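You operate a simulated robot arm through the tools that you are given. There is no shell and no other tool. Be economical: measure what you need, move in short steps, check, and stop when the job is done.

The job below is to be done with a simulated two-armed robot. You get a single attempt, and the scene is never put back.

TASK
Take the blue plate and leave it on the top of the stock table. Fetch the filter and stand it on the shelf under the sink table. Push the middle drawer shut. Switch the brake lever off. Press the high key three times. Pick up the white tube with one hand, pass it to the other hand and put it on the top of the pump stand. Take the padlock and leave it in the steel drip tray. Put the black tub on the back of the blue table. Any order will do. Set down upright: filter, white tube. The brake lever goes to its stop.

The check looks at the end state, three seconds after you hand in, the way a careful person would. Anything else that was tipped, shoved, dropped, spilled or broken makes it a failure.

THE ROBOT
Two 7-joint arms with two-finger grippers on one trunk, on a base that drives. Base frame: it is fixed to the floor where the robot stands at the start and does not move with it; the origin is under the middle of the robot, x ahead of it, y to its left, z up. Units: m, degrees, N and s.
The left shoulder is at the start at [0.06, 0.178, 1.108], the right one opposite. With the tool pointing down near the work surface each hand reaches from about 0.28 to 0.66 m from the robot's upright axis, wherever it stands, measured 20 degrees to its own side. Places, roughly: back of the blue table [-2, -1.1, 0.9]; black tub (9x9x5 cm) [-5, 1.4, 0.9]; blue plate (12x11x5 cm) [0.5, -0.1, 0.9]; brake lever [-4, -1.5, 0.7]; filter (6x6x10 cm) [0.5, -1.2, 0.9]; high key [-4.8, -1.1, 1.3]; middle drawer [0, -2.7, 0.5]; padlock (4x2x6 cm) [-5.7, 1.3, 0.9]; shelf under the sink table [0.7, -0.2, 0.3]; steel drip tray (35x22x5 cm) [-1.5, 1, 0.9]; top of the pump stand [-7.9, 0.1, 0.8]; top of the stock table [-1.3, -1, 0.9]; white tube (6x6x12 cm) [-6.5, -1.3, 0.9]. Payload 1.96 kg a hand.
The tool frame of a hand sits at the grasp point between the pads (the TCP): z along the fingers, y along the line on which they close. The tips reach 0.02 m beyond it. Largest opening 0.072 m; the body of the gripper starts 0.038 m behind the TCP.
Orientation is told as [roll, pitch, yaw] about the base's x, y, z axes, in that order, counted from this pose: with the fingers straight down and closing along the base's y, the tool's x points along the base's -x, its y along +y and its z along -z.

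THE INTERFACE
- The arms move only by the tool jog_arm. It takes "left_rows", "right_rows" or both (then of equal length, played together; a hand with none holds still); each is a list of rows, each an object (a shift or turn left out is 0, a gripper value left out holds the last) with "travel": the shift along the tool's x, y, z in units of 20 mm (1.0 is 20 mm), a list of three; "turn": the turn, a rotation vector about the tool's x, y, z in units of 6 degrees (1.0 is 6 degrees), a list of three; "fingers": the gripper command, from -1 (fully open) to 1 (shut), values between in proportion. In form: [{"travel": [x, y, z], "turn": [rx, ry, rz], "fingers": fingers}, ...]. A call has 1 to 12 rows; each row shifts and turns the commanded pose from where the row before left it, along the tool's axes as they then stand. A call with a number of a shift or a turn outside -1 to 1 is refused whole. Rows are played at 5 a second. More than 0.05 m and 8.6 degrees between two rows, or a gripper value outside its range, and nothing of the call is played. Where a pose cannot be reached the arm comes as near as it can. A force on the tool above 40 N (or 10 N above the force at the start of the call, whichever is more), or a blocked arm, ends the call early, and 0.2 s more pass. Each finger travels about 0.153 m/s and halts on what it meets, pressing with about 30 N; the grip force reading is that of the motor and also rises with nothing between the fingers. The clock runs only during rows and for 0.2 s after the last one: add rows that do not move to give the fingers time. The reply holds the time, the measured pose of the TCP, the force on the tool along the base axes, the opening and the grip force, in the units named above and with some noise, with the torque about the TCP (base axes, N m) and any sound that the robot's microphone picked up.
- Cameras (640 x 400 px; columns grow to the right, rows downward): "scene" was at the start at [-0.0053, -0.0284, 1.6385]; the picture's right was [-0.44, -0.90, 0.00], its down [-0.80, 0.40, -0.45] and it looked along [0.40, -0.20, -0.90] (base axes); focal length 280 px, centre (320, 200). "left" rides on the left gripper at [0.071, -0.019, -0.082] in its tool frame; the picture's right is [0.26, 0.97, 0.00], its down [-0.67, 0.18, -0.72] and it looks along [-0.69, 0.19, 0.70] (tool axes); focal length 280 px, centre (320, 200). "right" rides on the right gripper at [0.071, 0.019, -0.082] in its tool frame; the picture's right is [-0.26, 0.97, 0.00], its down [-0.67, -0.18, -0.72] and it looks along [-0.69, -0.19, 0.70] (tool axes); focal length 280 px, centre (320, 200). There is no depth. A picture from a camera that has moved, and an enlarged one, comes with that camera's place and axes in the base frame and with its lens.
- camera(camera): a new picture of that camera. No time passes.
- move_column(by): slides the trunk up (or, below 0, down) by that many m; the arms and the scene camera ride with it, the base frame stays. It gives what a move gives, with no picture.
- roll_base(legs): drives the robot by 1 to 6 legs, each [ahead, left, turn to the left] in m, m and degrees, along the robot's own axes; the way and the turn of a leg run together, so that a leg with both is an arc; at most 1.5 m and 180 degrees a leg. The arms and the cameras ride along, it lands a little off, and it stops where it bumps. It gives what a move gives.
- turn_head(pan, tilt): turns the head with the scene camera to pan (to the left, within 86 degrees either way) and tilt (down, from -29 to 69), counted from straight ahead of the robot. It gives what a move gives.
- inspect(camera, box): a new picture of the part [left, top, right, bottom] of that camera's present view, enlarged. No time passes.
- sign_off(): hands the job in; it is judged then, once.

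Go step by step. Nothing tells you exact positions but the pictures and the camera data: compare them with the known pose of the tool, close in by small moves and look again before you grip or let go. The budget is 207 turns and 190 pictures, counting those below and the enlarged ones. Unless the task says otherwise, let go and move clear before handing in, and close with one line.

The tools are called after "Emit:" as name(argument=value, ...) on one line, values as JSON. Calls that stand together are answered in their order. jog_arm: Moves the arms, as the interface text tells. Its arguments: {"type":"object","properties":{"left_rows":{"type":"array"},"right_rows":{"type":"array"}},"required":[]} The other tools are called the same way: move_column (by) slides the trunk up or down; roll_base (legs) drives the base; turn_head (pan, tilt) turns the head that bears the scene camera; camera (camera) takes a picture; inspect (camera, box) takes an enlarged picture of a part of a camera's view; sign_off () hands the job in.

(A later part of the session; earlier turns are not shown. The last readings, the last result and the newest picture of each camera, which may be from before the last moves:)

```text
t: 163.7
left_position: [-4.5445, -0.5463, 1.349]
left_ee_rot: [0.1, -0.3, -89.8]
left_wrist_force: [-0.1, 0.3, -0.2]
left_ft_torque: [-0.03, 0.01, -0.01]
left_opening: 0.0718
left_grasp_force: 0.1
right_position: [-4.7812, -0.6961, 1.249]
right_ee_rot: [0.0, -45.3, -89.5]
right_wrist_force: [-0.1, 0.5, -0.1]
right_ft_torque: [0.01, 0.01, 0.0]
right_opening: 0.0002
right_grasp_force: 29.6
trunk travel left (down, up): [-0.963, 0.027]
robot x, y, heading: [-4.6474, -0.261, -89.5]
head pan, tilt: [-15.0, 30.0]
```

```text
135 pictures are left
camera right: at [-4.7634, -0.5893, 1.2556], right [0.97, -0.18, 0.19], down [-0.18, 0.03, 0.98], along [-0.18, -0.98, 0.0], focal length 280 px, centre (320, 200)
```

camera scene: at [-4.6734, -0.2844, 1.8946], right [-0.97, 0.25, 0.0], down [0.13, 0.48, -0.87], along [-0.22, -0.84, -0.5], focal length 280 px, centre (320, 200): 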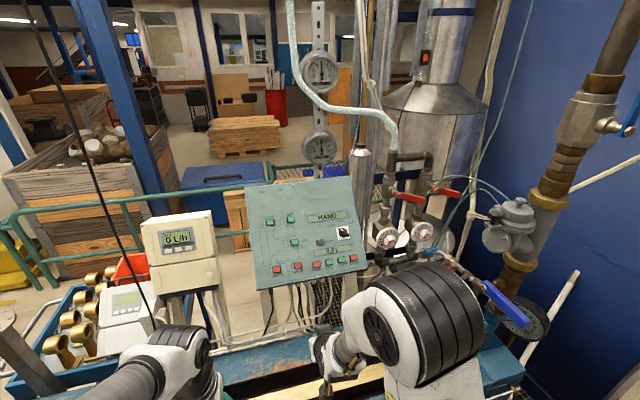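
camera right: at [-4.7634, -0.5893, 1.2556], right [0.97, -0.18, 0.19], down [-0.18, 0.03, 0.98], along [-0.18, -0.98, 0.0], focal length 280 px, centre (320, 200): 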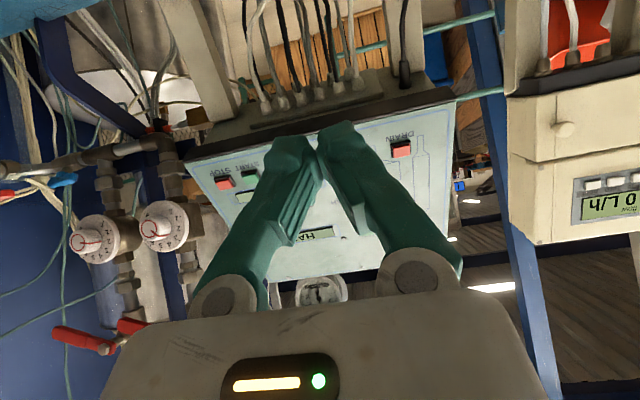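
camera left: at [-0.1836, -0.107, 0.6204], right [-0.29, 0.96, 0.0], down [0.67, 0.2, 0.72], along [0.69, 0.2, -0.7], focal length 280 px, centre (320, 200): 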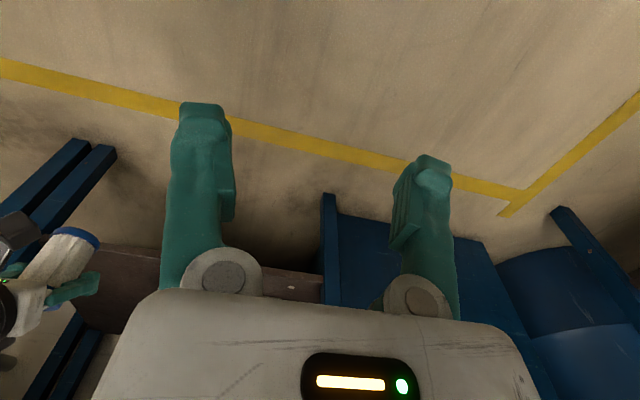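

I'll drive 7 cm more and bring the hand to 4 cm off the key, then verify.

Emit:
roll_base(legs=[[0.07, 0, 0]])

Emit:
jog_arm(right_rows=[{"travel": [-0.96, 0, 0.63]}, {"travel": [-0.96, 0, 0.63]}, {"travel": [-0.96, 0, 0.63]}, {"travel": [-0.96, 0, 0.63]}, {"travel": [-0.96, 0, 0.63]}, {"travel": [-0.96, 0, 0.63]}, {"travel": [-0.96, 0, 0.63]}, {"travel": [-0.96, 0, 0.63]}, {"travel": [-0.96, 0, 0.63]}, {"travel": [-0.96, 0, 0.63]}, {"travel": [-0.96, 0, 0.63]}, {"travel": [0, 0, 0]}])

Emit:
camera(camera="right")

Emit:
inspect(camera="scene", box=[200, 160, 420, 340])

```text
t: 164.8
left_position: [-4.544, -0.6113, 1.3515]
left_ee_rot: [0.0, -0.6, -89.8]
left_wrist_force: [-0.4, 0.5, 0.4]
left_ft_torque: [-0.05, 0.04, 0.04]
left_opening: 0.0719
left_grasp_force: 0.0
right_position: [-4.7822, -0.7621, 1.2498]
right_ee_rot: [-0.1, -45.5, -89.5]
right_wrist_force: [0.0, 0.3, -0.1]
right_ft_torque: [-0.01, 0.04, 0.0]
right_opening: 0.0
right_grasp_force: 29.6
trunk travel left (down, up): [-0.963, 0.027]
robot x, y, heading: [-4.6471, -0.3273, -89.4]
head pan, tilt: [-15.0, 30.0]
```

```text
t: 167.4
left_position: [-4.5455, -0.6173, 1.3492]
left_ee_rot: [0.0, -0.2, -89.7]
left_wrist_force: [0.4, -0.5, -0.3]
left_ft_torque: [-0.01, -0.03, -0.02]
left_opening: 0.0721
left_grasp_force: 0.2
right_position: [-4.7783, -1.0159, 1.2998]
right_ee_rot: [-0.1, -45.2, -89.5]
right_wrist_force: [0.1, 0.7, -0.4]
right_ft_torque: [-0.02, -0.01, -0.01]
right_opening: 0.0001
right_grasp_force: 30.0
trunk travel left (down, up): [-0.963, 0.027]
robot x, y, heading: [-4.6474, -0.3295, -89.7]
head pan, tilt: [-15.0, 30.0]
```

```text
134 pictures are left
camera right: at [-4.7599, -0.9086, 1.3065], right [0.97, -0.18, 0.18], down [-0.18, 0.03, 0.98], along [-0.18, -0.98, 0.0], focal length 280 px, centre (320, 200)
```

right: 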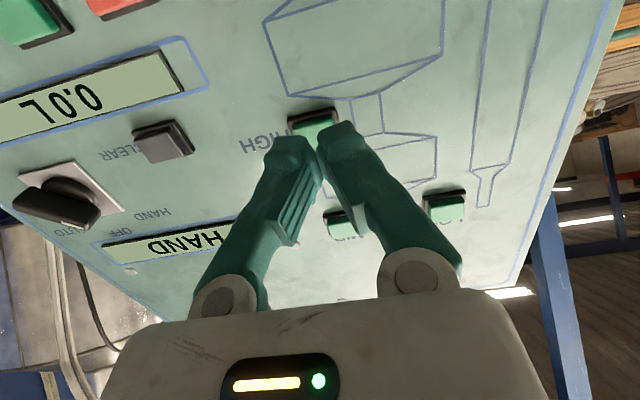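

```text
2.22 times, centred on (310, 250) of scene
camera zoom: at [-4.6731, -0.3575, 1.8946], right [-0.97, 0.25, 0.0], down [0.13, 0.48, -0.87], along [-0.22, -0.84, -0.5], focal length 621 px, centre (342, 89)
```

zoom: 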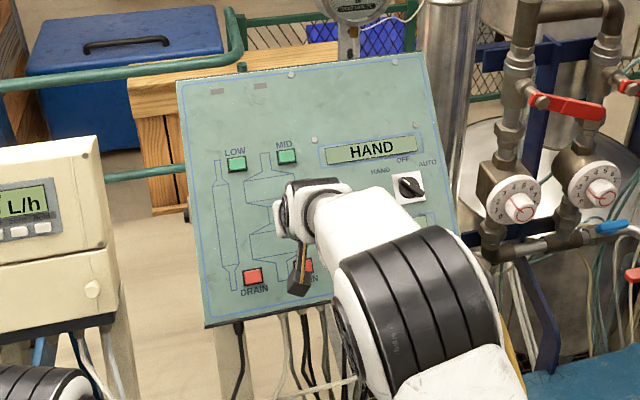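

The key is slightly above the line of the fingers; I'll shift 16 mm up along the panel and 6 mm sideways, then advance.

Emit:
jog_arm(right_rows=[{"travel": [-0.8, -0.3, 0]}, {"travel": [0, 0, 0.9]}, {"travel": [0, 0, 0]}])

Emit:
camera(camera="right")

```text
t: 168.2
left_position: [-4.5447, -0.618, 1.3488]
left_ee_rot: [0.0, -0.1, -89.6]
left_wrist_force: [-0.6, 0.3, 0.5]
left_ft_torque: [-0.02, 0.0, 0.02]
left_opening: 0.0718
left_grasp_force: 0.0
right_position: [-4.785, -1.0409, 1.2989]
right_ee_rot: [-0.1, -45.1, -89.4]
right_wrist_force: [0.1, 1.2, -0.4]
right_ft_torque: [-0.02, -0.01, 0.03]
right_opening: 0.0
right_grasp_force: 29.7
trunk travel left (down, up): [-0.963, 0.027]
robot x, y, heading: [-4.6498, -0.3289, -89.9]
head pan, tilt: [-15.0, 30.0]
```

```text
132 pictures are left
camera right: at [-4.7664, -0.9329, 1.306], right [0.97, -0.18, 0.18], down [-0.18, 0.03, 0.98], along [-0.18, -0.98, 0.0], focal length 280 px, centre (320, 200)
```

right: 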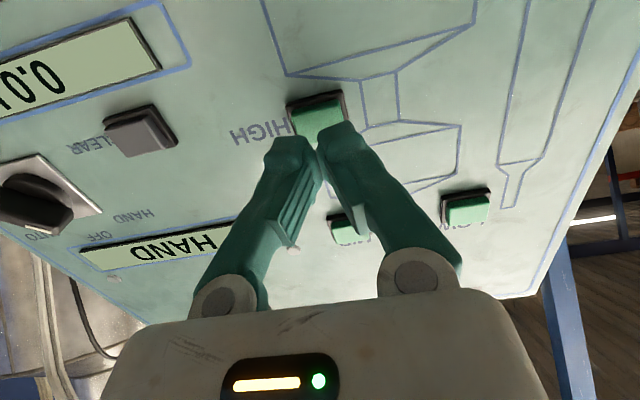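

Aligned on the key, about 3 cm off. Press now in small steps.

Emit:
jog_arm(right_rows=[{"travel": [0, 0, 0.9]}, {"travel": [0, 0, 0.2]}, {"travel": [0, 0, 0.15]}, {"travel": [0, 0, 0.15]}, {"travel": [0, 0, 0.15]}])

```text
t: 169.4
left_position: [-4.5447, -0.6158, 1.3498]
left_ee_rot: [0.0, -0.5, -89.8]
left_wrist_force: [-0.7, 0.3, 0.1]
left_ft_torque: [0.02, -0.01, 0.0]
left_opening: 0.0722
left_grasp_force: 0.1
right_position: [-4.7846, -1.0604, 1.2801]
right_ee_rot: [-0.1, -45.5, -89.4]
right_wrist_force: [1.1, 10.1, 13.9]
right_ft_torque: [-0.13, 0.07, -0.06]
right_opening: 0.0058
right_grasp_force: 29.5
trunk travel left (down, up): [-0.963, 0.027]
robot x, y, heading: [-4.6484, -0.3298, -89.8]
head pan, tilt: [-15.0, 30.0]
heard: click
```

A click with 17 N: one press. I'll back off fully, check the panel, then press again.

Emit:
jog_arm(right_rows=[{"travel": [0, 0, -0.9]}, {"travel": [0, 0, 0]}])

Emit:
camera(camera="right")

```text
t: 170.0
left_position: [-4.5444, -0.6174, 1.349]
left_ee_rot: [-0.1, -0.2, -89.7]
left_wrist_force: [0.5, -0.2, -0.2]
left_ft_torque: [0.01, 0.0, 0.01]
left_opening: 0.0718
left_grasp_force: 0.0
right_position: [-4.7824, -1.0494, 1.2891]
right_ee_rot: [-0.1, -45.3, -89.6]
right_wrist_force: [0.1, -0.4, 0.8]
right_ft_torque: [0.04, -0.03, 0.0]
right_opening: 0.0001
right_grasp_force: 29.5
trunk travel left (down, up): [-0.963, 0.027]
robot x, y, heading: [-4.6458, -0.3251, -89.6]
head pan, tilt: [-15.0, 30.0]
```

```text
131 pictures are left
camera right: at [-4.765, -0.9419, 1.2961], right [0.97, -0.18, 0.18], down [-0.18, 0.03, 0.98], along [-0.18, -0.98, 0.0], focal length 280 px, centre (320, 200)
```

right: 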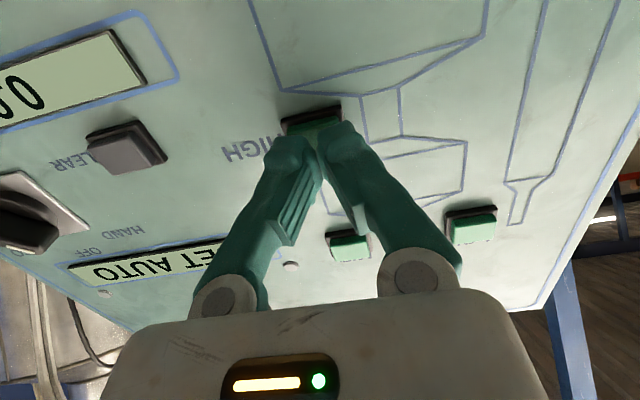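

The display reacted ("SET AUTO"). Second press.

Emit:
jog_arm(right_rows=[{"travel": [0, 0, 0.5]}, {"travel": [0, 0, 0.2]}, {"travel": [0, 0, 0.2]}, {"travel": [0, 0, 0]}])

Emit:
jog_arm(right_rows=[{"travel": [0, 0, -0.5]}, {"travel": [0, 0, -0.5]}, {"travel": [0, 0, 0]}])

```text
t: 171.0
left_position: [-4.5456, -0.6144, 1.3502]
left_ee_rot: [0.0, -0.4, -89.7]
left_wrist_force: [0.1, -0.5, 0.1]
left_ft_torque: [0.03, 0.01, 0.0]
left_opening: 0.072
left_grasp_force: 0.0
right_position: [-4.7845, -1.0603, 1.2807]
right_ee_rot: [-0.1, -45.4, -89.5]
right_wrist_force: [0.9, 8.5, 11.7]
right_ft_torque: [-0.13, 0.06, 0.01]
right_opening: 0.0058
right_grasp_force: 28.8
trunk travel left (down, up): [-0.963, 0.027]
robot x, y, heading: [-4.6465, -0.3288, -89.5]
head pan, tilt: [-15.0, 30.0]
heard: click
```

```text
t: 171.8
left_position: [-4.5442, -0.6173, 1.349]
left_ee_rot: [0.0, -0.2, -89.8]
left_wrist_force: [-0.3, -0.9, -0.4]
left_ft_torque: [-0.02, 0.01, 0.0]
left_opening: 0.0721
left_grasp_force: 0.1
right_position: [-4.7845, -1.0486, 1.2913]
right_ee_rot: [-0.1, -45.1, -89.5]
right_wrist_force: [-0.1, 1.1, 0.4]
right_ft_torque: [0.02, 0.03, -0.01]
right_opening: 0.0
right_grasp_force: 29.6
trunk travel left (down, up): [-0.963, 0.027]
robot x, y, heading: [-4.6475, -0.3301, -89.6]
head pan, tilt: [-15.0, 30.0]
```

Second click heard and released cleanly. Third press, then retreat well clear.

Emit:
jog_arm(right_rows=[{"travel": [0, 0, 0.6]}, {"travel": [0, 0, 0.2]}, {"travel": [0, 0, 0.2]}, {"travel": [0, 0, 0]}])

Emit:
jog_arm(right_rows=[{"travel": [0, 0, -0.5]}, {"travel": [0, 0, -1]}, {"travel": [0, 0, -1]}, {"travel": [0, 0, -1]}, {"travel": [0.7, 0, -0.7]}, {"travel": [0.7, 0, -0.7]}, {"travel": [0.7, 0, -0.7]}, {"travel": [0.7, 0, -0.7]}, {"travel": [0.7, 0, -0.7]}, {"travel": [0.7, 0, -0.7]}, {"travel": [0.7, 0, -0.7]}])

```text
t: 172.8
left_position: [-4.5447, -0.6148, 1.3494]
left_ee_rot: [0.1, -0.3, -89.7]
left_wrist_force: [-0.6, 0.6, 0.0]
left_ft_torque: [0.0, 0.01, -0.03]
left_opening: 0.072
left_grasp_force: 0.0
right_position: [-4.7849, -1.06, 1.2806]
right_ee_rot: [-0.1, -45.5, -89.5]
right_wrist_force: [-0.4, 5.1, 11.6]
right_ft_torque: [-0.13, 0.0, 0.02]
right_opening: 0.0061
right_grasp_force: 29.3
trunk travel left (down, up): [-0.963, 0.027]
robot x, y, heading: [-4.6492, -0.3296, -89.6]
head pan, tilt: [-15.0, 30.0]
heard: click
```

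```text
t: 175.2
left_position: [-4.5438, -0.616, 1.3495]
left_ee_rot: [0.1, -0.1, -89.7]
left_wrist_force: [-0.6, 0.6, -0.1]
left_ft_torque: [-0.03, 0.02, -0.01]
left_opening: 0.072
left_grasp_force: 0.1
right_position: [-4.7863, -0.8723, 1.3247]
right_ee_rot: [0.0, -45.2, -89.5]
right_wrist_force: [-0.2, 0.4, -0.2]
right_ft_torque: [0.0, -0.02, 0.06]
right_opening: 0.0
right_grasp_force: 29.6
trunk travel left (down, up): [-0.963, 0.027]
robot x, y, heading: [-4.6479, -0.3295, -89.5]
head pan, tilt: [-15.0, 30.0]
```

All three clicks are in and the hand is clear. I'll back off, turn to heading 180 and move along the aisle to find the white tube and pump stand.

Emit:
roll_base(legs=[[-0.4, 0, 0], [0, 0, -90], [0.9, 0, 0]])

Emit:
turn_head(pan=35, tilt=20)

Emit:
camera(camera="scene")

Emit:
turn_head(pan=-45, tilt=25)

Emit:
camera(camera="scene")

```text
t: 185.8
left_position: [-5.8544, -0.074, 1.3478]
left_ee_rot: [0.0, -0.2, -178.0]
left_wrist_force: [-0.5, -1.0, 0.0]
left_ft_torque: [-0.02, 0.02, 0.01]
left_opening: 0.0723
left_grasp_force: 0.0
right_position: [-6.1149, 0.161, 1.3243]
right_ee_rot: [-0.1, -45.2, -177.7]
right_wrist_force: [1.2, 0.6, 0.7]
right_ft_torque: [-0.01, 0.0, 0.0]
right_opening: 0.0
right_grasp_force: 29.4
trunk travel left (down, up): [-0.963, 0.027]
robot x, y, heading: [-5.5656, 0.0335, -178.3]
head pan, tilt: [-15.0, 30.0]
```

```text
t: 187.0
left_position: [-5.8539, -0.0738, 1.3492]
left_ee_rot: [0.0, -0.3, -178.0]
left_wrist_force: [-0.2, 0.3, -0.3]
left_ft_torque: [-0.01, 0.0, -0.04]
left_opening: 0.0722
left_grasp_force: 0.0
right_position: [-6.1167, 0.1601, 1.3245]
right_ee_rot: [-0.1, -45.1, -177.8]
right_wrist_force: [0.0, -0.2, 0.0]
right_ft_torque: [0.01, -0.01, 0.0]
right_opening: 0.0
right_grasp_force: 29.4
trunk travel left (down, up): [-0.963, 0.027]
robot x, y, heading: [-5.5716, 0.0377, -177.9]
head pan, tilt: [35.0, 20.0]
```

```text
130 pictures are left
camera scene: at [-5.5843, -0.0165, 1.9106], right [-0.6, 0.8, 0.0], down [0.27, 0.21, -0.94], along [-0.75, -0.57, -0.34], focal length 280 px, centre (320, 200)
```

scene: 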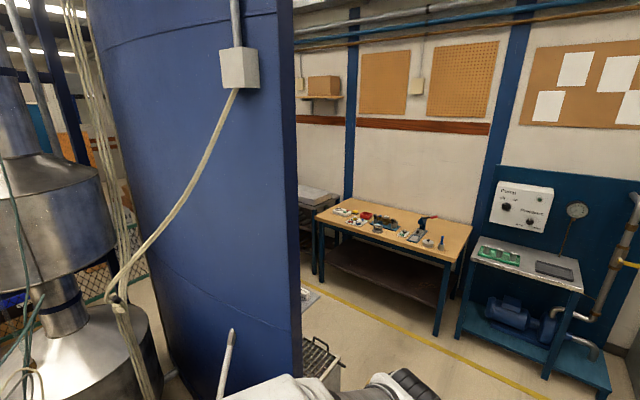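

```text
t: 188.5
left_position: [-5.8543, -0.0739, 1.3488]
left_ee_rot: [-0.1, -0.1, -178.0]
left_wrist_force: [0.5, 0.0, 0.7]
left_ft_torque: [0.01, 0.02, 0.01]
left_opening: 0.0721
left_grasp_force: 0.0
right_position: [-6.1158, 0.1601, 1.3243]
right_ee_rot: [-0.2, -45.2, -177.9]
right_wrist_force: [-0.5, 0.1, 0.6]
right_ft_torque: [0.02, 0.0, -0.02]
right_opening: 0.0
right_grasp_force: 30.1
trunk travel left (down, up): [-0.963, 0.027]
robot x, y, heading: [-5.5699, 0.0392, -178.0]
head pan, tilt: [-45.0, 25.0]
```

```text
129 pictures are left
camera scene: at [-5.5778, 0.1022, 1.9025], right [0.68, 0.73, 0.0], down [0.31, -0.29, -0.91], along [-0.66, 0.62, -0.42], focal length 280 px, centre (320, 200)
```

scene: 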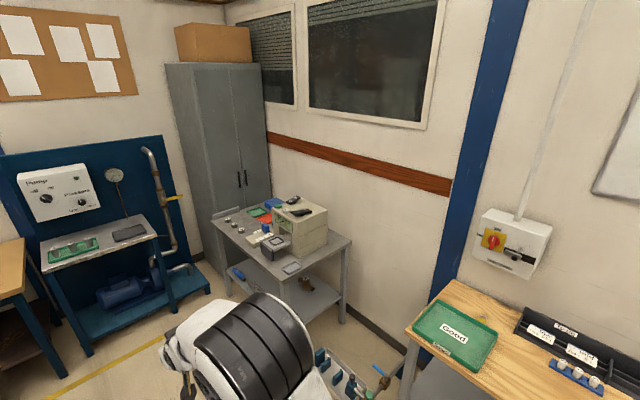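

The tube must be behind the blue wall. I'll drive to x≈-6.8 and look left.

Emit:
roll_base(legs=[[0.95, 0, -2]])

Emit:
turn_head(pan=80, tilt=30)

Emit:
camera(camera="scene")

Emit:
turn_head(pan=0, tilt=30)

Emit:
camera(camera="scene")

```text
t: 193.5
left_position: [-6.8115, -0.0841, 1.3498]
left_ee_rot: [-0.1, -0.2, -179.8]
left_wrist_force: [0.5, 0.2, -0.1]
left_ft_torque: [0.0, 0.01, 0.0]
left_opening: 0.0718
left_grasp_force: 0.1
right_position: [-7.0652, 0.1573, 1.3243]
right_ee_rot: [-0.2, -45.2, -179.5]
right_wrist_force: [0.4, 0.0, 0.3]
right_ft_torque: [0.01, 0.02, 0.01]
right_opening: 0.0
right_grasp_force: 29.3
trunk travel left (down, up): [-0.963, 0.027]
robot x, y, heading: [-6.5244, 0.0183, -179.9]
head pan, tilt: [-45.0, 25.0]
```

```text
t: 195.6
left_position: [-6.812, -0.084, 1.349]
left_ee_rot: [0.0, -0.2, -179.7]
left_wrist_force: [0.6, -0.4, -0.4]
left_ft_torque: [-0.01, -0.02, -0.01]
left_opening: 0.072
left_grasp_force: 0.1
right_position: [-7.067, 0.1574, 1.3253]
right_ee_rot: [-0.1, -45.2, -179.5]
right_wrist_force: [-0.4, 0.6, 0.6]
right_ft_torque: [0.01, 0.0, -0.01]
right_opening: 0.0001
right_grasp_force: 29.9
trunk travel left (down, up): [-0.963, 0.027]
robot x, y, heading: [-6.5241, 0.0211, -179.5]
head pan, tilt: [80.0, 30.0]
```

```text
128 pictures are left
camera scene: at [-6.4799, -0.0707, 1.8946], right [-0.99, 0.17, 0.0], down [0.08, 0.49, -0.87], along [-0.15, -0.85, -0.5], focal length 280 px, centre (320, 200)
```

scene: 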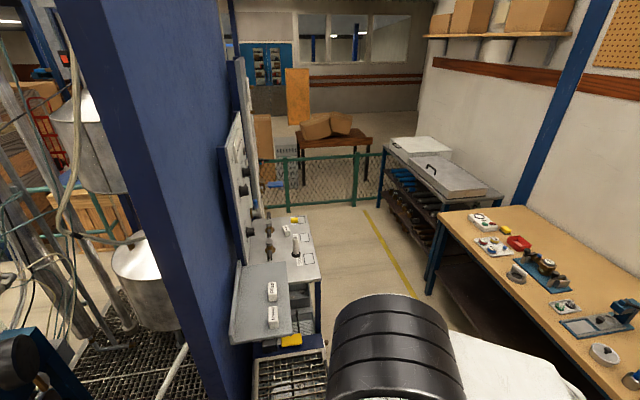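

```text
t: 197.1
left_position: [-6.8121, -0.0852, 1.3496]
left_ee_rot: [0.1, -0.1, -179.7]
left_wrist_force: [0.0, -0.1, -0.1]
left_ft_torque: [0.03, -0.01, -0.02]
left_opening: 0.0718
left_grasp_force: 0.0
right_position: [-7.0657, 0.1573, 1.324]
right_ee_rot: [-0.1, -45.1, -179.3]
right_wrist_force: [0.4, 0.5, -0.8]
right_ft_torque: [-0.01, 0.0, -0.03]
right_opening: 0.0002
right_grasp_force: 29.9
trunk travel left (down, up): [-0.963, 0.027]
robot x, y, heading: [-6.521, 0.0169, -179.8]
head pan, tilt: [0.0, 30.0]
```

```text
127 pictures are left
camera scene: at [-6.5548, 0.0178, 1.8946], right [-0.01, 1.0, 0.0], down [0.5, 0.0, -0.87], along [-0.87, -0.01, -0.5], focal length 280 px, centre (320, 200)
```

scene: 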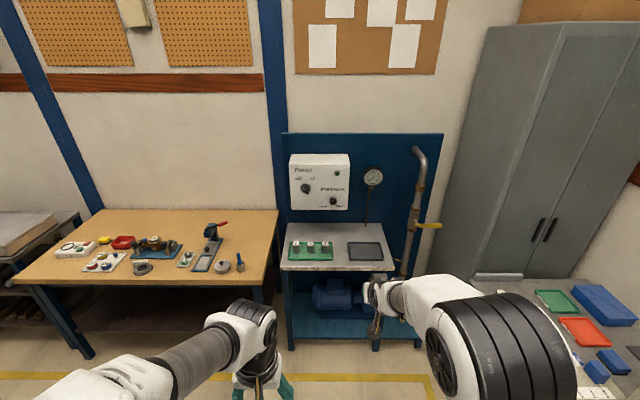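

Emit:
turn_head(pan=80, tilt=30)

Emit:
inspect(camera="scene", box=[220, 190, 360, 370])

Emit:
inspect(camera="scene", box=[235, 195, 335, 265])

```text
t: 198.6
left_position: [-6.8112, -0.0844, 1.3505]
left_ee_rot: [0.0, -0.3, -179.8]
left_wrist_force: [-0.1, 0.2, 0.1]
left_ft_torque: [-0.05, -0.02, 0.01]
left_opening: 0.0721
left_grasp_force: 0.1
right_position: [-7.0671, 0.1571, 1.3245]
right_ee_rot: [-0.1, -45.2, -179.5]
right_wrist_force: [0.1, -0.1, -0.3]
right_ft_torque: [0.04, 0.0, 0.03]
right_opening: 0.0
right_grasp_force: 29.3
trunk travel left (down, up): [-0.963, 0.027]
robot x, y, heading: [-6.5226, 0.018, -179.8]
head pan, tilt: [80.0, 30.0]
```

```text
2.22 times, centred on (290, 280) of scene
camera zoom: at [-6.4798, -0.0707, 1.8946], right [-0.99, 0.17, 0.0], down [0.08, 0.49, -0.87], along [-0.15, -0.85, -0.5], focal length 621 px, centre (387, 22)
```

zoom: 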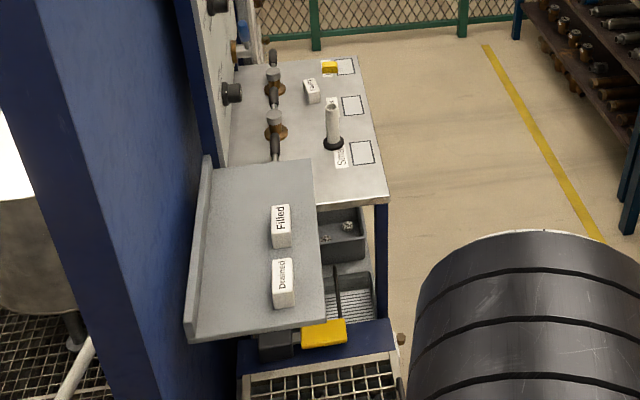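

```text
5.71 times, centred on (285, 230) of scene
camera zoom: at [-6.4798, -0.0707, 1.8946], right [-0.99, 0.17, 0.0], down [0.08, 0.49, -0.87], along [-0.15, -0.85, -0.5], focal length 1598 px, centre (520, 29)
```

zoom: 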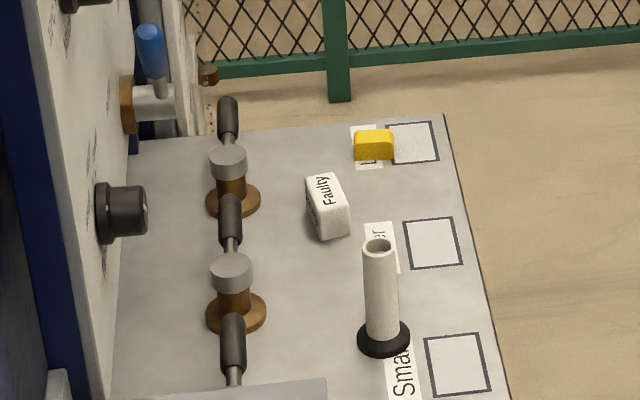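

The white tube (on a black foot) stands at about [-6.555, -1.24] on the narrow table behind the blue wall; the aisle beside it is about 0.9 m wide. I'll turn to heading 0 in the open and strafe in.

Emit:
roll_base(legs=[[0.5, 0, 0], [0, 0, -180], [-0.05, 0, 0], [0, -0.6, 0]])

Emit:
turn_head(pan=-40, tilt=35)

Emit:
camera(camera="scene")

```text
t: 212.6
left_position: [-6.8049, -0.4916, 1.3488]
left_ee_rot: [0.0, -0.2, -2.0]
left_wrist_force: [0.2, 0.8, -0.4]
left_ft_torque: [-0.01, -0.03, 0.0]
left_opening: 0.0722
left_grasp_force: 0.1
right_position: [-6.5605, -0.7433, 1.3239]
right_ee_rot: [-0.2, -45.2, -1.8]
right_wrist_force: [0.0, -0.1, 1.1]
right_ft_torque: [0.02, 0.0, -0.01]
right_opening: 0.0
right_grasp_force: 29.5
trunk travel left (down, up): [-0.963, 0.027]
robot x, y, heading: [-7.0961, -0.5836, -2.1]
head pan, tilt: [80.0, 30.0]
```

```text
t: 214.6
left_position: [-6.805, -0.4933, 1.3486]
left_ee_rot: [-0.1, -0.2, -2.1]
left_wrist_force: [0.7, 0.2, -0.7]
left_ft_torque: [0.0, -0.02, 0.0]
left_opening: 0.0721
left_grasp_force: 0.1
right_position: [-6.559, -0.746, 1.324]
right_ee_rot: [0.0, -45.2, -1.9]
right_wrist_force: [0.3, -0.2, 0.6]
right_ft_torque: [-0.02, -0.02, 0.02]
right_opening: 0.0
right_grasp_force: 29.5
trunk travel left (down, up): [-0.963, 0.027]
robot x, y, heading: [-7.0979, -0.586, -1.7]
head pan, tilt: [-40.0, 35.0]
```

```text
124 pictures are left
camera scene: at [-7.0937, -0.6422, 1.8868], right [-0.67, -0.74, 0.0], down [-0.43, 0.38, -0.82], along [0.61, -0.55, -0.57], focal length 280 px, centre (320, 200)
```

scene: 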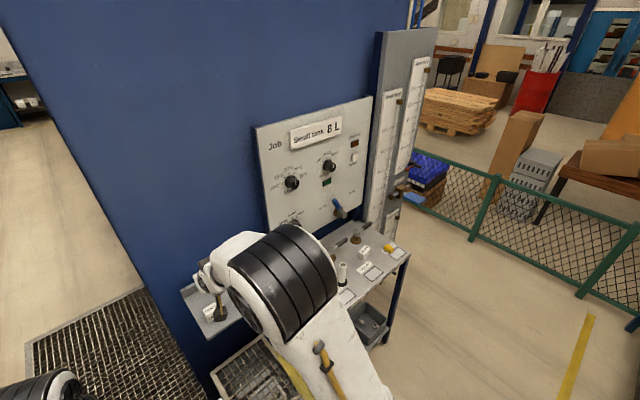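

The tube is confirmed near [-6.565, -1.245]. I'll retract and open the right hand, strafe alongside, and lower the trunk.

Emit:
jog_arm(right_rows=[{"travel": [0.7, 0, -0.7], "fingers": -1}, {"travel": [0.7, 0, -0.7]}, {"travel": [0.7, 0, -0.7]}, {"travel": [0.7, 0, -0.7]}, {"travel": [0.7, 0, -0.7]}, {"travel": [0.7, 0, -0.7]}, {"travel": [0.7, 0, -0.7]}])

Emit:
roll_base(legs=[[0, -0.5, 1.8]])

Emit:
move_column(by=-0.23)

Emit:
camera(camera="right")

Emit:
camera(camera="scene")

```text
t: 216.2
left_position: [-6.8045, -0.4944, 1.3494]
left_ee_rot: [0.0, -0.2, -2.2]
left_wrist_force: [-0.3, 0.4, -0.6]
left_ft_torque: [0.01, -0.01, 0.04]
left_opening: 0.072
left_grasp_force: 0.0
right_position: [-6.68, -0.7409, 1.3267]
right_ee_rot: [-0.3, -45.0, -1.9]
right_wrist_force: [-0.4, -0.3, 0.4]
right_ft_torque: [0.0, 0.0, 0.0]
right_opening: 0.072
right_grasp_force: 0.0
right hand out of reach, approached as far as the arm can: row 7
trunk travel left (down, up): [-0.963, 0.027]
robot x, y, heading: [-7.0961, -0.5854, -2.1]
head pan, tilt: [-40.0, 35.0]
```

```text
t: 219.1
left_position: [-6.8205, -0.9869, 1.3482]
left_ee_rot: [0.0, -0.2, -0.7]
left_wrist_force: [-0.5, 0.0, -0.6]
left_ft_torque: [-0.03, 0.02, 0.02]
left_opening: 0.0718
left_grasp_force: 0.0
right_position: [-6.6885, -1.2294, 1.3269]
right_ee_rot: [-0.2, -45.1, -0.4]
right_wrist_force: [0.7, 0.1, 0.1]
right_ft_torque: [-0.01, 0.01, 0.02]
right_opening: 0.0721
right_grasp_force: 0.2
trunk travel left (down, up): [-0.963, 0.027]
robot x, y, heading: [-7.1087, -1.0881, -0.7]
head pan, tilt: [-40.0, 35.0]
```

```text
t: 221.5
left_position: [-6.8209, -0.9883, 1.119]
left_ee_rot: [0.0, -0.3, -0.7]
left_wrist_force: [0.6, 0.0, 0.7]
left_ft_torque: [0.0, -0.06, -0.01]
left_opening: 0.0717
left_grasp_force: 0.0
right_position: [-6.6886, -1.2309, 1.0979]
right_ee_rot: [-0.1, -45.1, -0.6]
right_wrist_force: [0.2, 0.3, 0.0]
right_ft_torque: [0.0, -0.01, 0.0]
right_opening: 0.0719
right_grasp_force: 0.1
trunk travel left (down, up): [-0.733, 0.257]
robot x, y, heading: [-7.1114, -1.0858, -0.5]
head pan, tilt: [-40.0, 35.0]
```

```text
123 pictures are left
camera right: at [-6.7959, -1.2116, 1.104], right [0.19, 0.96, 0.18], down [-0.03, -0.18, 0.98], along [0.98, -0.2, 0.0], focal length 280 px, centre (320, 200)
```

right: 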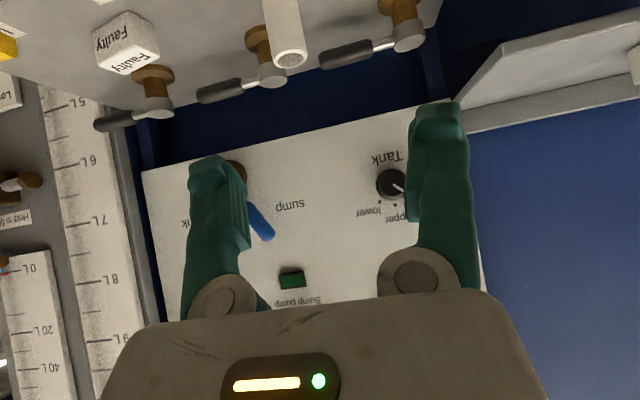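

```text
122 pictures are left
camera scene: at [-7.1047, -1.1446, 1.6568], right [-0.65, -0.76, 0.0], down [-0.44, 0.37, -0.82], along [0.62, -0.53, -0.57], focal length 280 px, centre (320, 200)
```

scene: 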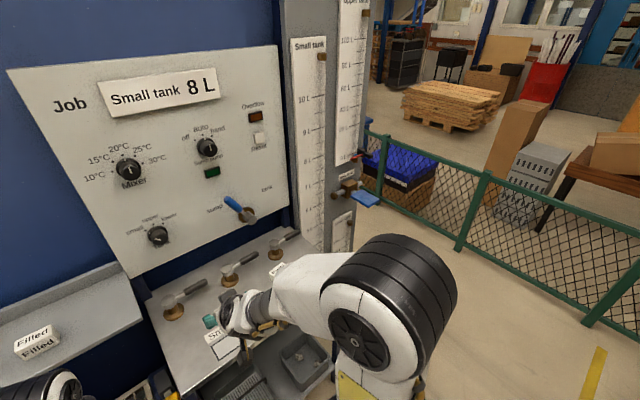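

The tube is at [-6.557, -1.263], z 0.86–0.978. I'll tilt the right hand to 60°, shift to its y, and lower to grip height in front of it.

Emit:
jog_arm(right_rows=[{"turn": [0, -1, 0], "travel": [0, -0.53, 0]}, {"turn": [0, -1, 0], "travel": [0, -0.53, 0]}, {"turn": [0, -0.5, 0], "travel": [0, -0.53, 0]}, {"travel": [0.85, 0, 0.49]}, {"travel": [0.85, 0, 0.49]}, {"travel": [0.85, 0, 0.49]}, {"travel": [0.85, 0, 0.49]}, {"travel": [0.85, 0, 0.49]}, {"travel": [0.85, 0, 0.49]}, {"travel": [0.85, 0, 0.49]}, {"travel": [0.85, 0, 0.49]}, {"travel": [0, 0, 0]}])

Emit:
camera(camera="right")

```text
t: 224.1
left_position: [-6.8192, -0.9895, 1.1185]
left_ee_rot: [0.1, -0.2, -0.7]
left_wrist_force: [-0.2, -0.2, -0.3]
left_ft_torque: [-0.04, 0.01, 0.0]
left_opening: 0.0719
left_grasp_force: 0.2
right_position: [-6.6534, -1.2602, 0.9448]
right_ee_rot: [-0.1, -60.2, -0.4]
right_wrist_force: [-0.1, 0.1, -0.7]
right_ft_torque: [0.01, 0.01, -0.02]
right_opening: 0.072
right_grasp_force: 0.0
right hand out of reach, approached as far as the arm can: row 1, 2, 3
trunk travel left (down, up): [-0.733, 0.257]
robot x, y, heading: [-7.1093, -1.0863, -0.9]
head pan, tilt: [-40.0, 35.0]
```

```text
121 pictures are left
camera right: at [-6.7586, -1.2398, 0.9237], right [0.14, 0.96, 0.23], down [-0.29, -0.18, 0.94], along [0.95, -0.2, 0.25], focal length 280 px, centre (320, 200)
```

right: 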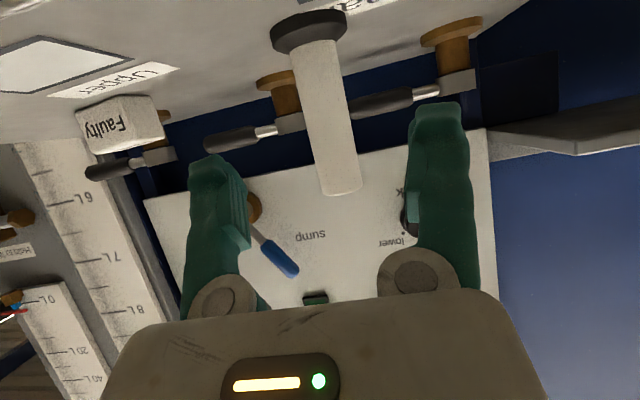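

Aligned in y. I'll lower 3.5 cm and move forward around the tube.

Emit:
jog_arm(right_rows=[{"travel": [0.76, -0.06, 0.44]}, {"travel": [0.76, -0.06, 0.44]}, {"travel": [-0.48, 0, 0.83]}, {"travel": [-0.48, 0, 0.83]}, {"travel": [-0.48, 0, 0.83]}, {"travel": [-0.48, 0, 0.83]}, {"travel": [-0.48, 0, 0.83]}, {"travel": [0, 0, 0]}])

Emit:
camera(camera="right")

```text
t: 225.9
left_position: [-6.8206, -0.9892, 1.1209]
left_ee_rot: [-0.1, -0.2, -0.7]
left_wrist_force: [-0.1, 0.0, 0.3]
left_ft_torque: [0.03, 0.0, 0.0]
left_opening: 0.072
left_grasp_force: 0.1
right_position: [-6.5566, -1.2655, 0.9072]
right_ee_rot: [-0.1, -60.0, -0.4]
right_wrist_force: [0.3, -0.1, 0.3]
right_ft_torque: [0.01, -0.02, -0.01]
right_opening: 0.0721
right_grasp_force: 0.0
trunk travel left (down, up): [-0.733, 0.257]
robot x, y, heading: [-7.109, -1.0873, -0.9]
head pan, tilt: [-40.0, 35.0]
```

```text
120 pictures are left
camera right: at [-6.6618, -1.2448, 0.8876], right [0.14, 0.96, 0.23], down [-0.29, -0.18, 0.94], along [0.95, -0.2, 0.25], focal length 280 px, centre (320, 200)
```

right: 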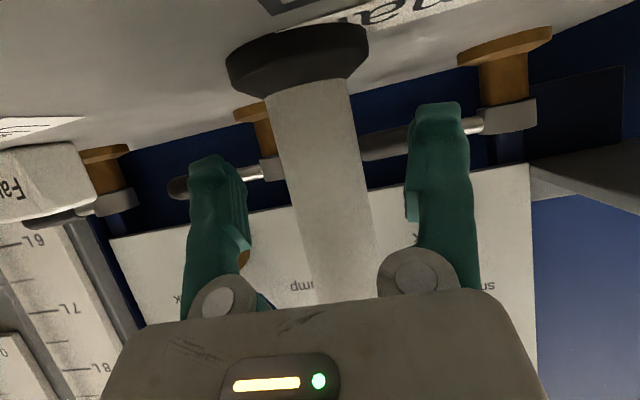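

Tube is centred between the fingers. Close and lift about 12 cm.

Emit:
jog_arm(right_rows=[{"fingers": 1}, {"travel": [0, 0, 0]}, {"travel": [0, 0, 0]}, {"travel": [-0.4, 0, -0.25]}, {"travel": [-0.85, 0, -0.49]}, {"travel": [-0.85, 0, -0.49]}, {"travel": [-0.85, 0, -0.49]}, {"travel": [-0.85, 0, -0.49]}, {"travel": [-0.85, 0, -0.49]}, {"travel": [-0.85, 0, -0.49]}, {"travel": [0, 0, 0]}])

Emit:
camera(camera="right")

```text
t: 228.3
left_position: [-6.8193, -0.9884, 1.1183]
left_ee_rot: [0.0, -0.3, -0.7]
left_wrist_force: [0.1, 0.1, 0.4]
left_ft_torque: [-0.02, 0.02, 0.01]
left_opening: 0.0718
left_grasp_force: 0.1
right_position: [-6.5578, -1.2643, 1.0357]
right_ee_rot: [-0.1, -60.1, -0.4]
right_wrist_force: [-0.2, 0.5, -2.0]
right_ft_torque: [0.01, 0.01, 0.0]
right_opening: 0.0298
right_grasp_force: 29.7
trunk travel left (down, up): [-0.733, 0.257]
robot x, y, heading: [-7.1102, -1.0875, -0.6]
head pan, tilt: [-40.0, 35.0]
```

```text
119 pictures are left
camera right: at [-6.663, -1.244, 1.0145], right [0.14, 0.96, 0.23], down [-0.29, -0.18, 0.94], along [0.95, -0.2, 0.25], focal length 280 px, centre (320, 200)
```

right: 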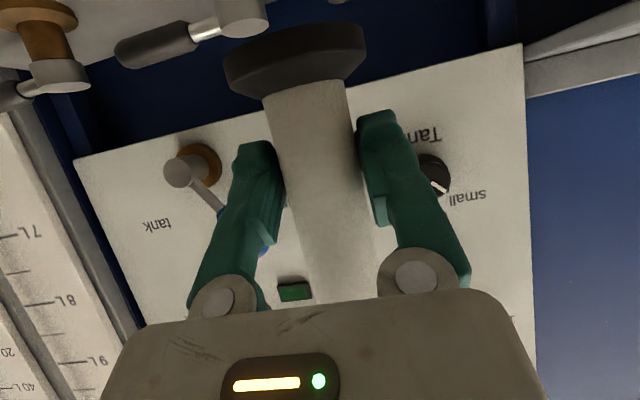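

Tube held. I'll raise the trunk to clear the shelf, strafe out to open floor, then do the handover.

Emit:
move_column(by=0.23)

Emit:
roll_base(legs=[[0, 1.1, 0.7]])

Emit:
turn_head(pan=-10, tilt=45)

Emit:
camera(camera="scene")

Emit:
camera(camera="left")

```text
t: 230.8
left_position: [-6.8192, -0.9878, 1.3489]
left_ee_rot: [0.0, -0.3, -0.7]
left_wrist_force: [-0.3, -0.8, 0.4]
left_ft_torque: [0.02, -0.03, -0.01]
left_opening: 0.0722
left_grasp_force: 0.1
right_position: [-6.5574, -1.2636, 1.265]
right_ee_rot: [-0.1, -60.1, -0.4]
right_wrist_force: [0.0, -0.1, -0.6]
right_ft_torque: [-0.02, 0.0, -0.01]
right_opening: 0.0297
right_grasp_force: 30.1
trunk travel left (down, up): [-0.963, 0.027]
robot x, y, heading: [-7.1075, -1.0872, -0.5]
head pan, tilt: [-40.0, 35.0]
```

```text
t: 236.4
left_position: [-6.8124, 0.1202, 1.3491]
left_ee_rot: [0.1, -0.2, -0.1]
left_wrist_force: [0.2, -0.9, -0.2]
left_ft_torque: [0.02, -0.01, 0.0]
left_opening: 0.0722
left_grasp_force: 0.0
right_position: [-6.5482, -0.1538, 1.2657]
right_ee_rot: [0.0, -60.1, 0.1]
right_wrist_force: [-0.6, -0.3, -1.3]
right_ft_torque: [0.0, 0.01, -0.01]
right_opening: 0.0298
right_grasp_force: 29.4
trunk travel left (down, up): [-0.963, 0.027]
robot x, y, heading: [-7.1025, 0.0178, -0.0]
head pan, tilt: [-40.0, 35.0]
```

```text
t: 237.4
left_position: [-6.8138, 0.1208, 1.3474]
left_ee_rot: [0.0, -0.2, -0.1]
left_wrist_force: [0.3, 0.2, 0.1]
left_ft_torque: [0.02, 0.0, 0.01]
left_opening: 0.0719
left_grasp_force: 0.0
right_position: [-6.5485, -0.1515, 1.2651]
right_ee_rot: [0.0, -60.1, 0.2]
right_wrist_force: [-0.3, -0.2, -1.9]
right_ft_torque: [-0.02, 0.05, -0.06]
right_opening: 0.03
right_grasp_force: 30.1
trunk travel left (down, up): [-0.963, 0.027]
robot x, y, heading: [-7.1041, 0.0161, -0.1]
head pan, tilt: [-10.0, 45.0]
```

```text
118 pictures are left
camera scene: at [-7.0839, 0.0043, 1.872], right [-0.18, -0.98, 0.0], down [-0.7, 0.12, -0.71], along [0.7, -0.12, -0.71], focal length 280 px, centre (320, 200)
```

scene: 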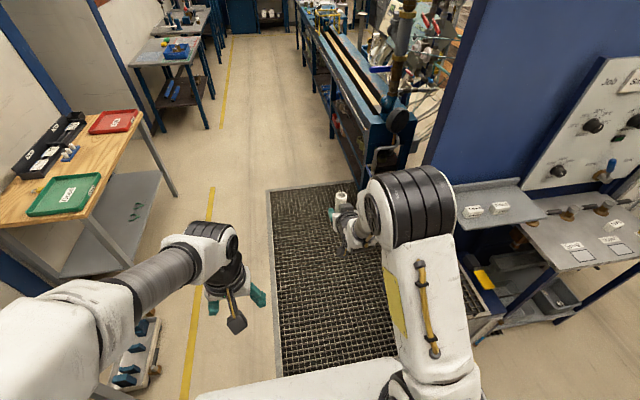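

```text
117 pictures are left
camera left: at [-6.8846, 0.1017, 1.4303], right [-0.26, 0.97, 0.0], down [0.67, 0.18, 0.72], along [0.69, 0.19, -0.7], focal length 280 px, centre (320, 200)
```

left: 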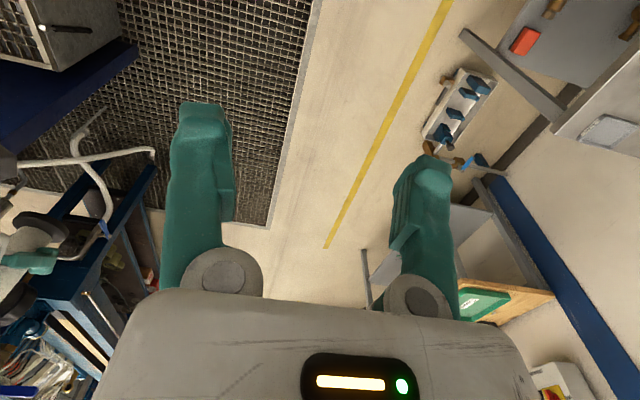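

I'll bring the tube in front of the chest with the right hand and take a look through the left camera.

Emit:
jog_arm(right_rows=[{"travel": [0.845, 0.75, -0.117]}, {"travel": [0.845, 0.75, -0.117]}, {"travel": [0.845, 0.75, -0.117]}, {"travel": [0.845, 0.75, -0.117]}, {"travel": [0.845, 0.75, -0.117]}, {"travel": [0.845, 0.75, -0.117]}, {"travel": [0.845, 0.75, -0.117]}, {"travel": [0.845, 0.75, -0.117]}, {"travel": [0.845, 0.75, -0.117]}, {"travel": [0.845, 0.75, -0.117]}, {"travel": [0, 0, 0]}])

Emit:
camera(camera="scene")

Emit:
camera(camera="left")

```text
t: 239.8
left_position: [-6.8139, 0.1206, 1.3498]
left_ee_rot: [0.0, -0.2, -0.1]
left_wrist_force: [-0.4, -0.1, -0.3]
left_ft_torque: [-0.01, -0.02, -0.02]
left_opening: 0.0715
left_grasp_force: 0.0
right_position: [-6.6538, -0.0019, 1.1292]
right_ee_rot: [-0.1, -60.2, 0.2]
right_wrist_force: [-1.0, -0.3, -1.3]
right_ft_torque: [0.06, 0.01, -0.01]
right_opening: 0.0299
right_grasp_force: 30.5
trunk travel left (down, up): [-0.963, 0.027]
robot x, y, heading: [-7.1027, 0.0185, 0.1]
head pan, tilt: [-10.0, 45.0]
```

```text
116 pictures are left
camera scene: at [-7.0839, 0.0041, 1.872], right [-0.18, -0.98, 0.0], down [-0.7, 0.12, -0.71], along [0.7, -0.12, -0.71], focal length 280 px, centre (320, 200)
```

scene: 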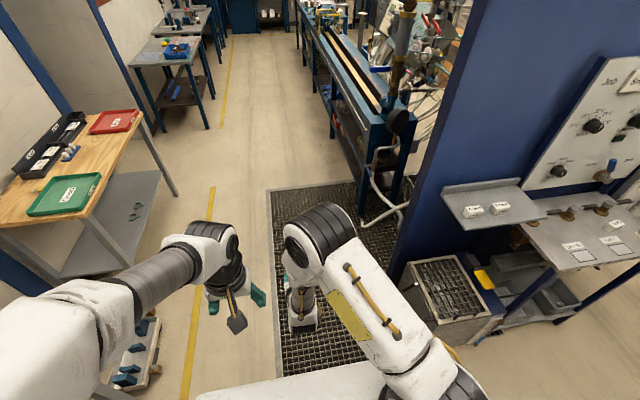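

```text
115 pictures are left
camera left: at [-6.8845, 0.1015, 1.4303], right [-0.26, 0.97, 0.0], down [0.67, 0.18, 0.72], along [0.69, 0.19, -0.7], focal length 280 px, centre (320, 200)
```

left: 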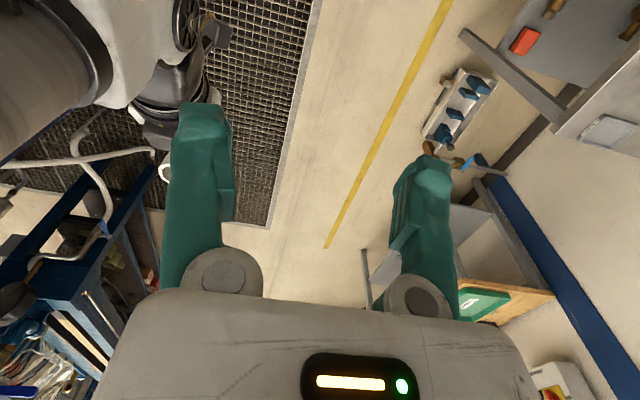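

The right forearm's elbow sits above the tube in this folded pose, so the left hand couldn't come in from above. I'll extend the right hand forward and to the right again at this lower height and recheck.

Emit:
jog_arm(right_rows=[{"travel": [-0.433, -0.9, 0.75]}, {"travel": [-0.433, -0.9, 0.75]}, {"travel": [-0.433, -0.9, 0.75]}, {"travel": [-0.433, -0.9, 0.75]}, {"travel": [-0.433, -0.9, 0.75]}, {"travel": [-0.433, -0.9, 0.75]}, {"travel": [0, 0, 0]}])

Emit:
camera(camera="scene")

```text
t: 241.4
left_position: [-6.8126, 0.1212, 1.3496]
left_ee_rot: [0.1, -0.2, 0.0]
left_wrist_force: [-0.2, 0.3, -0.4]
left_ft_torque: [-0.03, 0.02, 0.0]
left_opening: 0.072
left_grasp_force: 0.1
right_position: [-6.5471, -0.1117, 1.132]
right_ee_rot: [-0.2, -60.1, 0.2]
right_wrist_force: [0.5, 1.1, -1.3]
right_ft_torque: [0.0, 0.01, -0.02]
right_opening: 0.0302
right_grasp_force: 30.4
trunk travel left (down, up): [-0.963, 0.027]
robot x, y, heading: [-7.1026, 0.0177, -0.3]
head pan, tilt: [-10.0, 45.0]
```

```text
114 pictures are left
camera scene: at [-7.084, 0.0047, 1.872], right [-0.18, -0.98, 0.0], down [-0.7, 0.12, -0.71], along [0.7, -0.12, -0.71], focal length 280 px, centre (320, 200)
```

scene: 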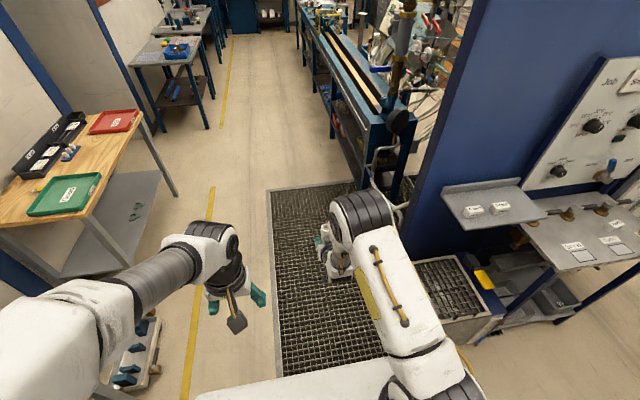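

The elbow still crowds the space above. I'll yaw the right hand 60° to the left about the vertical, so its arm comes from the right side and leaves the left free.

Emit:
jog_arm(right_rows=[{"turn": [-0.866, 0, -0.5], "travel": [0, 0, 0]}, {"turn": [-0.866, 0, -0.5]}, {"turn": [-0.866, 0, -0.5]}, {"turn": [-0.866, 0, -0.5]}, {"turn": [-0.866, 0, -0.5]}, {"turn": [-0.866, 0, -0.5]}, {"turn": [-0.866, 0, -0.5]}, {"turn": [-0.866, 0, -0.5]}, {"turn": [-0.866, 0, -0.5]}, {"turn": [-0.866, 0, -0.5]}, {"travel": [0, 0, 0]}])

Emit:
camera(camera="scene")

```text
t: 243.8
left_position: [-6.813, 0.1221, 1.3487]
left_ee_rot: [0.0, -0.2, -0.1]
left_wrist_force: [0.7, -0.1, 0.3]
left_ft_torque: [0.0, -0.02, -0.01]
left_opening: 0.072
left_grasp_force: 0.1
right_position: [-6.5497, -0.1093, 1.1303]
right_ee_rot: [-0.2, -60.0, 60.4]
right_wrist_force: [-1.9, 0.1, -1.6]
right_ft_torque: [0.01, -0.01, 0.01]
right_opening: 0.03
right_grasp_force: 29.9
trunk travel left (down, up): [-0.963, 0.027]
robot x, y, heading: [-7.104, 0.0172, -0.4]
head pan, tilt: [-10.0, 45.0]
```

```text
113 pictures are left
camera scene: at [-7.0839, 0.0043, 1.872], right [-0.18, -0.98, 0.0], down [-0.7, 0.12, -0.71], along [0.7, -0.12, -0.71], focal length 280 px, centre (320, 200)
```

scene: 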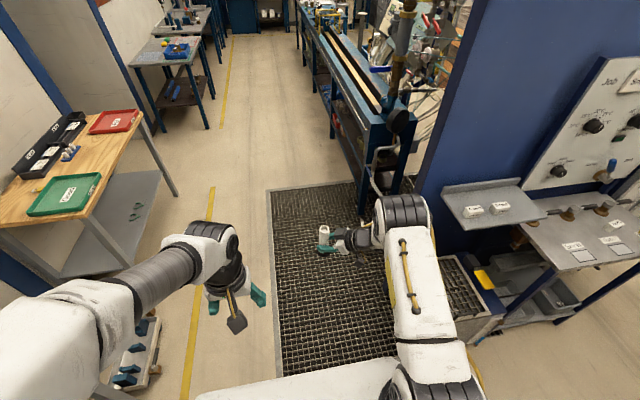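

Now the tube is exposed on the left. I'll yaw the left hand by 45° and bring it over the tube top.

Emit:
jog_arm(left_rows=[{"turn": [0, 0, -0.94]}, {"turn": [0, 0, -0.94]}, {"turn": [0, 0, -0.94]}, {"turn": [0, 0, -0.94]}, {"turn": [0, 0, -0.94]}, {"turn": [0, 0, -0.94]}, {"turn": [0, 0, -0.94]}, {"turn": [0, 0, -0.94]}, {"travel": [0, -0.5, 1]}, {"travel": [0, -0.5, 1]}, {"travel": [0, -0.5, 1]}, {"travel": [0, -0.5, 1]}])

Emit:
jog_arm(left_rows=[{"travel": [-0.1, -1, 0]}, {"travel": [-0.1, -1, 0]}, {"travel": [-0.1, -1, 0]}, {"travel": [-0.1, -1, 0]}, {"travel": [-0.1, -1, 0]}, {"travel": [-0.1, -1, 0]}, {"travel": [-0.1, -1, 0]}, {"travel": [-0.1, -1, 0]}, {"travel": [0, 0, 0]}])

Emit:
camera(camera="left")

Emit:
camera(camera="scene")

```text
t: 246.4
left_position: [-6.7835, 0.0916, 1.2687]
left_ee_rot: [-0.1, -0.1, 45.0]
left_wrist_force: [0.2, 0.7, -0.2]
left_ft_torque: [-0.02, -0.03, -0.02]
left_opening: 0.072
left_grasp_force: 0.0
right_position: [-6.5486, -0.1107, 1.1298]
right_ee_rot: [-0.1, -60.1, 60.1]
right_wrist_force: [0.1, 0.3, -1.6]
right_ft_torque: [-0.02, 0.01, 0.03]
right_opening: 0.0298
right_grasp_force: 29.8
trunk travel left (down, up): [-0.963, 0.027]
robot x, y, heading: [-7.1029, 0.0169, -0.3]
head pan, tilt: [-10.0, 45.0]
```

```text
t: 248.4
left_position: [-6.6607, -0.0105, 1.2684]
left_ee_rot: [-0.1, -0.2, 45.0]
left_wrist_force: [0.1, -0.5, -0.2]
left_ft_torque: [-0.01, 0.0, 0.02]
left_opening: 0.0722
left_grasp_force: 0.1
right_position: [-6.5484, -0.1108, 1.1302]
right_ee_rot: [-0.3, -60.0, 60.3]
right_wrist_force: [0.2, -0.1, -1.1]
right_ft_torque: [-0.04, -0.02, -0.03]
right_opening: 0.0299
right_grasp_force: 30.2
trunk travel left (down, up): [-0.963, 0.027]
robot x, y, heading: [-7.1041, 0.019, -0.1]
head pan, tilt: [-10.0, 45.0]
```

```text
112 pictures are left
camera left: at [-6.6972, -0.0738, 1.3508], right [-0.87, 0.5, 0.0], down [0.34, 0.61, 0.72], along [0.36, 0.62, -0.7], focal length 280 px, centre (320, 200)
```

left: 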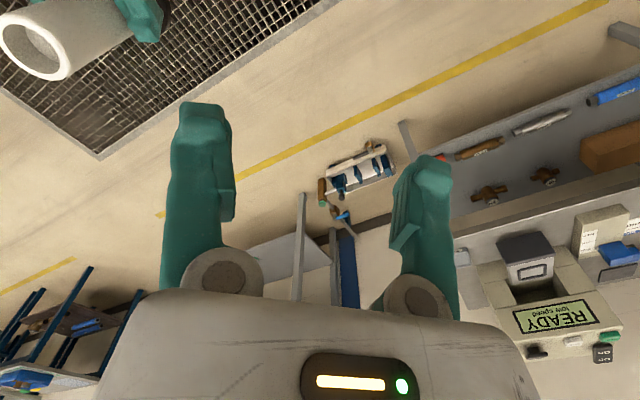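

```text
111 pictures are left
camera scene: at [-7.0842, 0.0046, 1.872], right [-0.18, -0.98, 0.0], down [-0.7, 0.12, -0.71], along [0.7, -0.12, -0.71], focal length 280 px, centre (320, 200)
```

scene: 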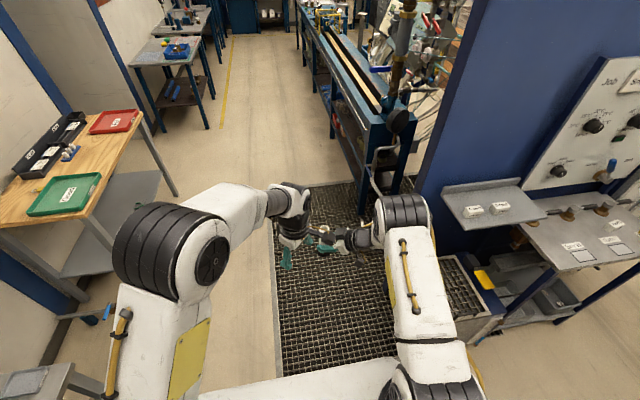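

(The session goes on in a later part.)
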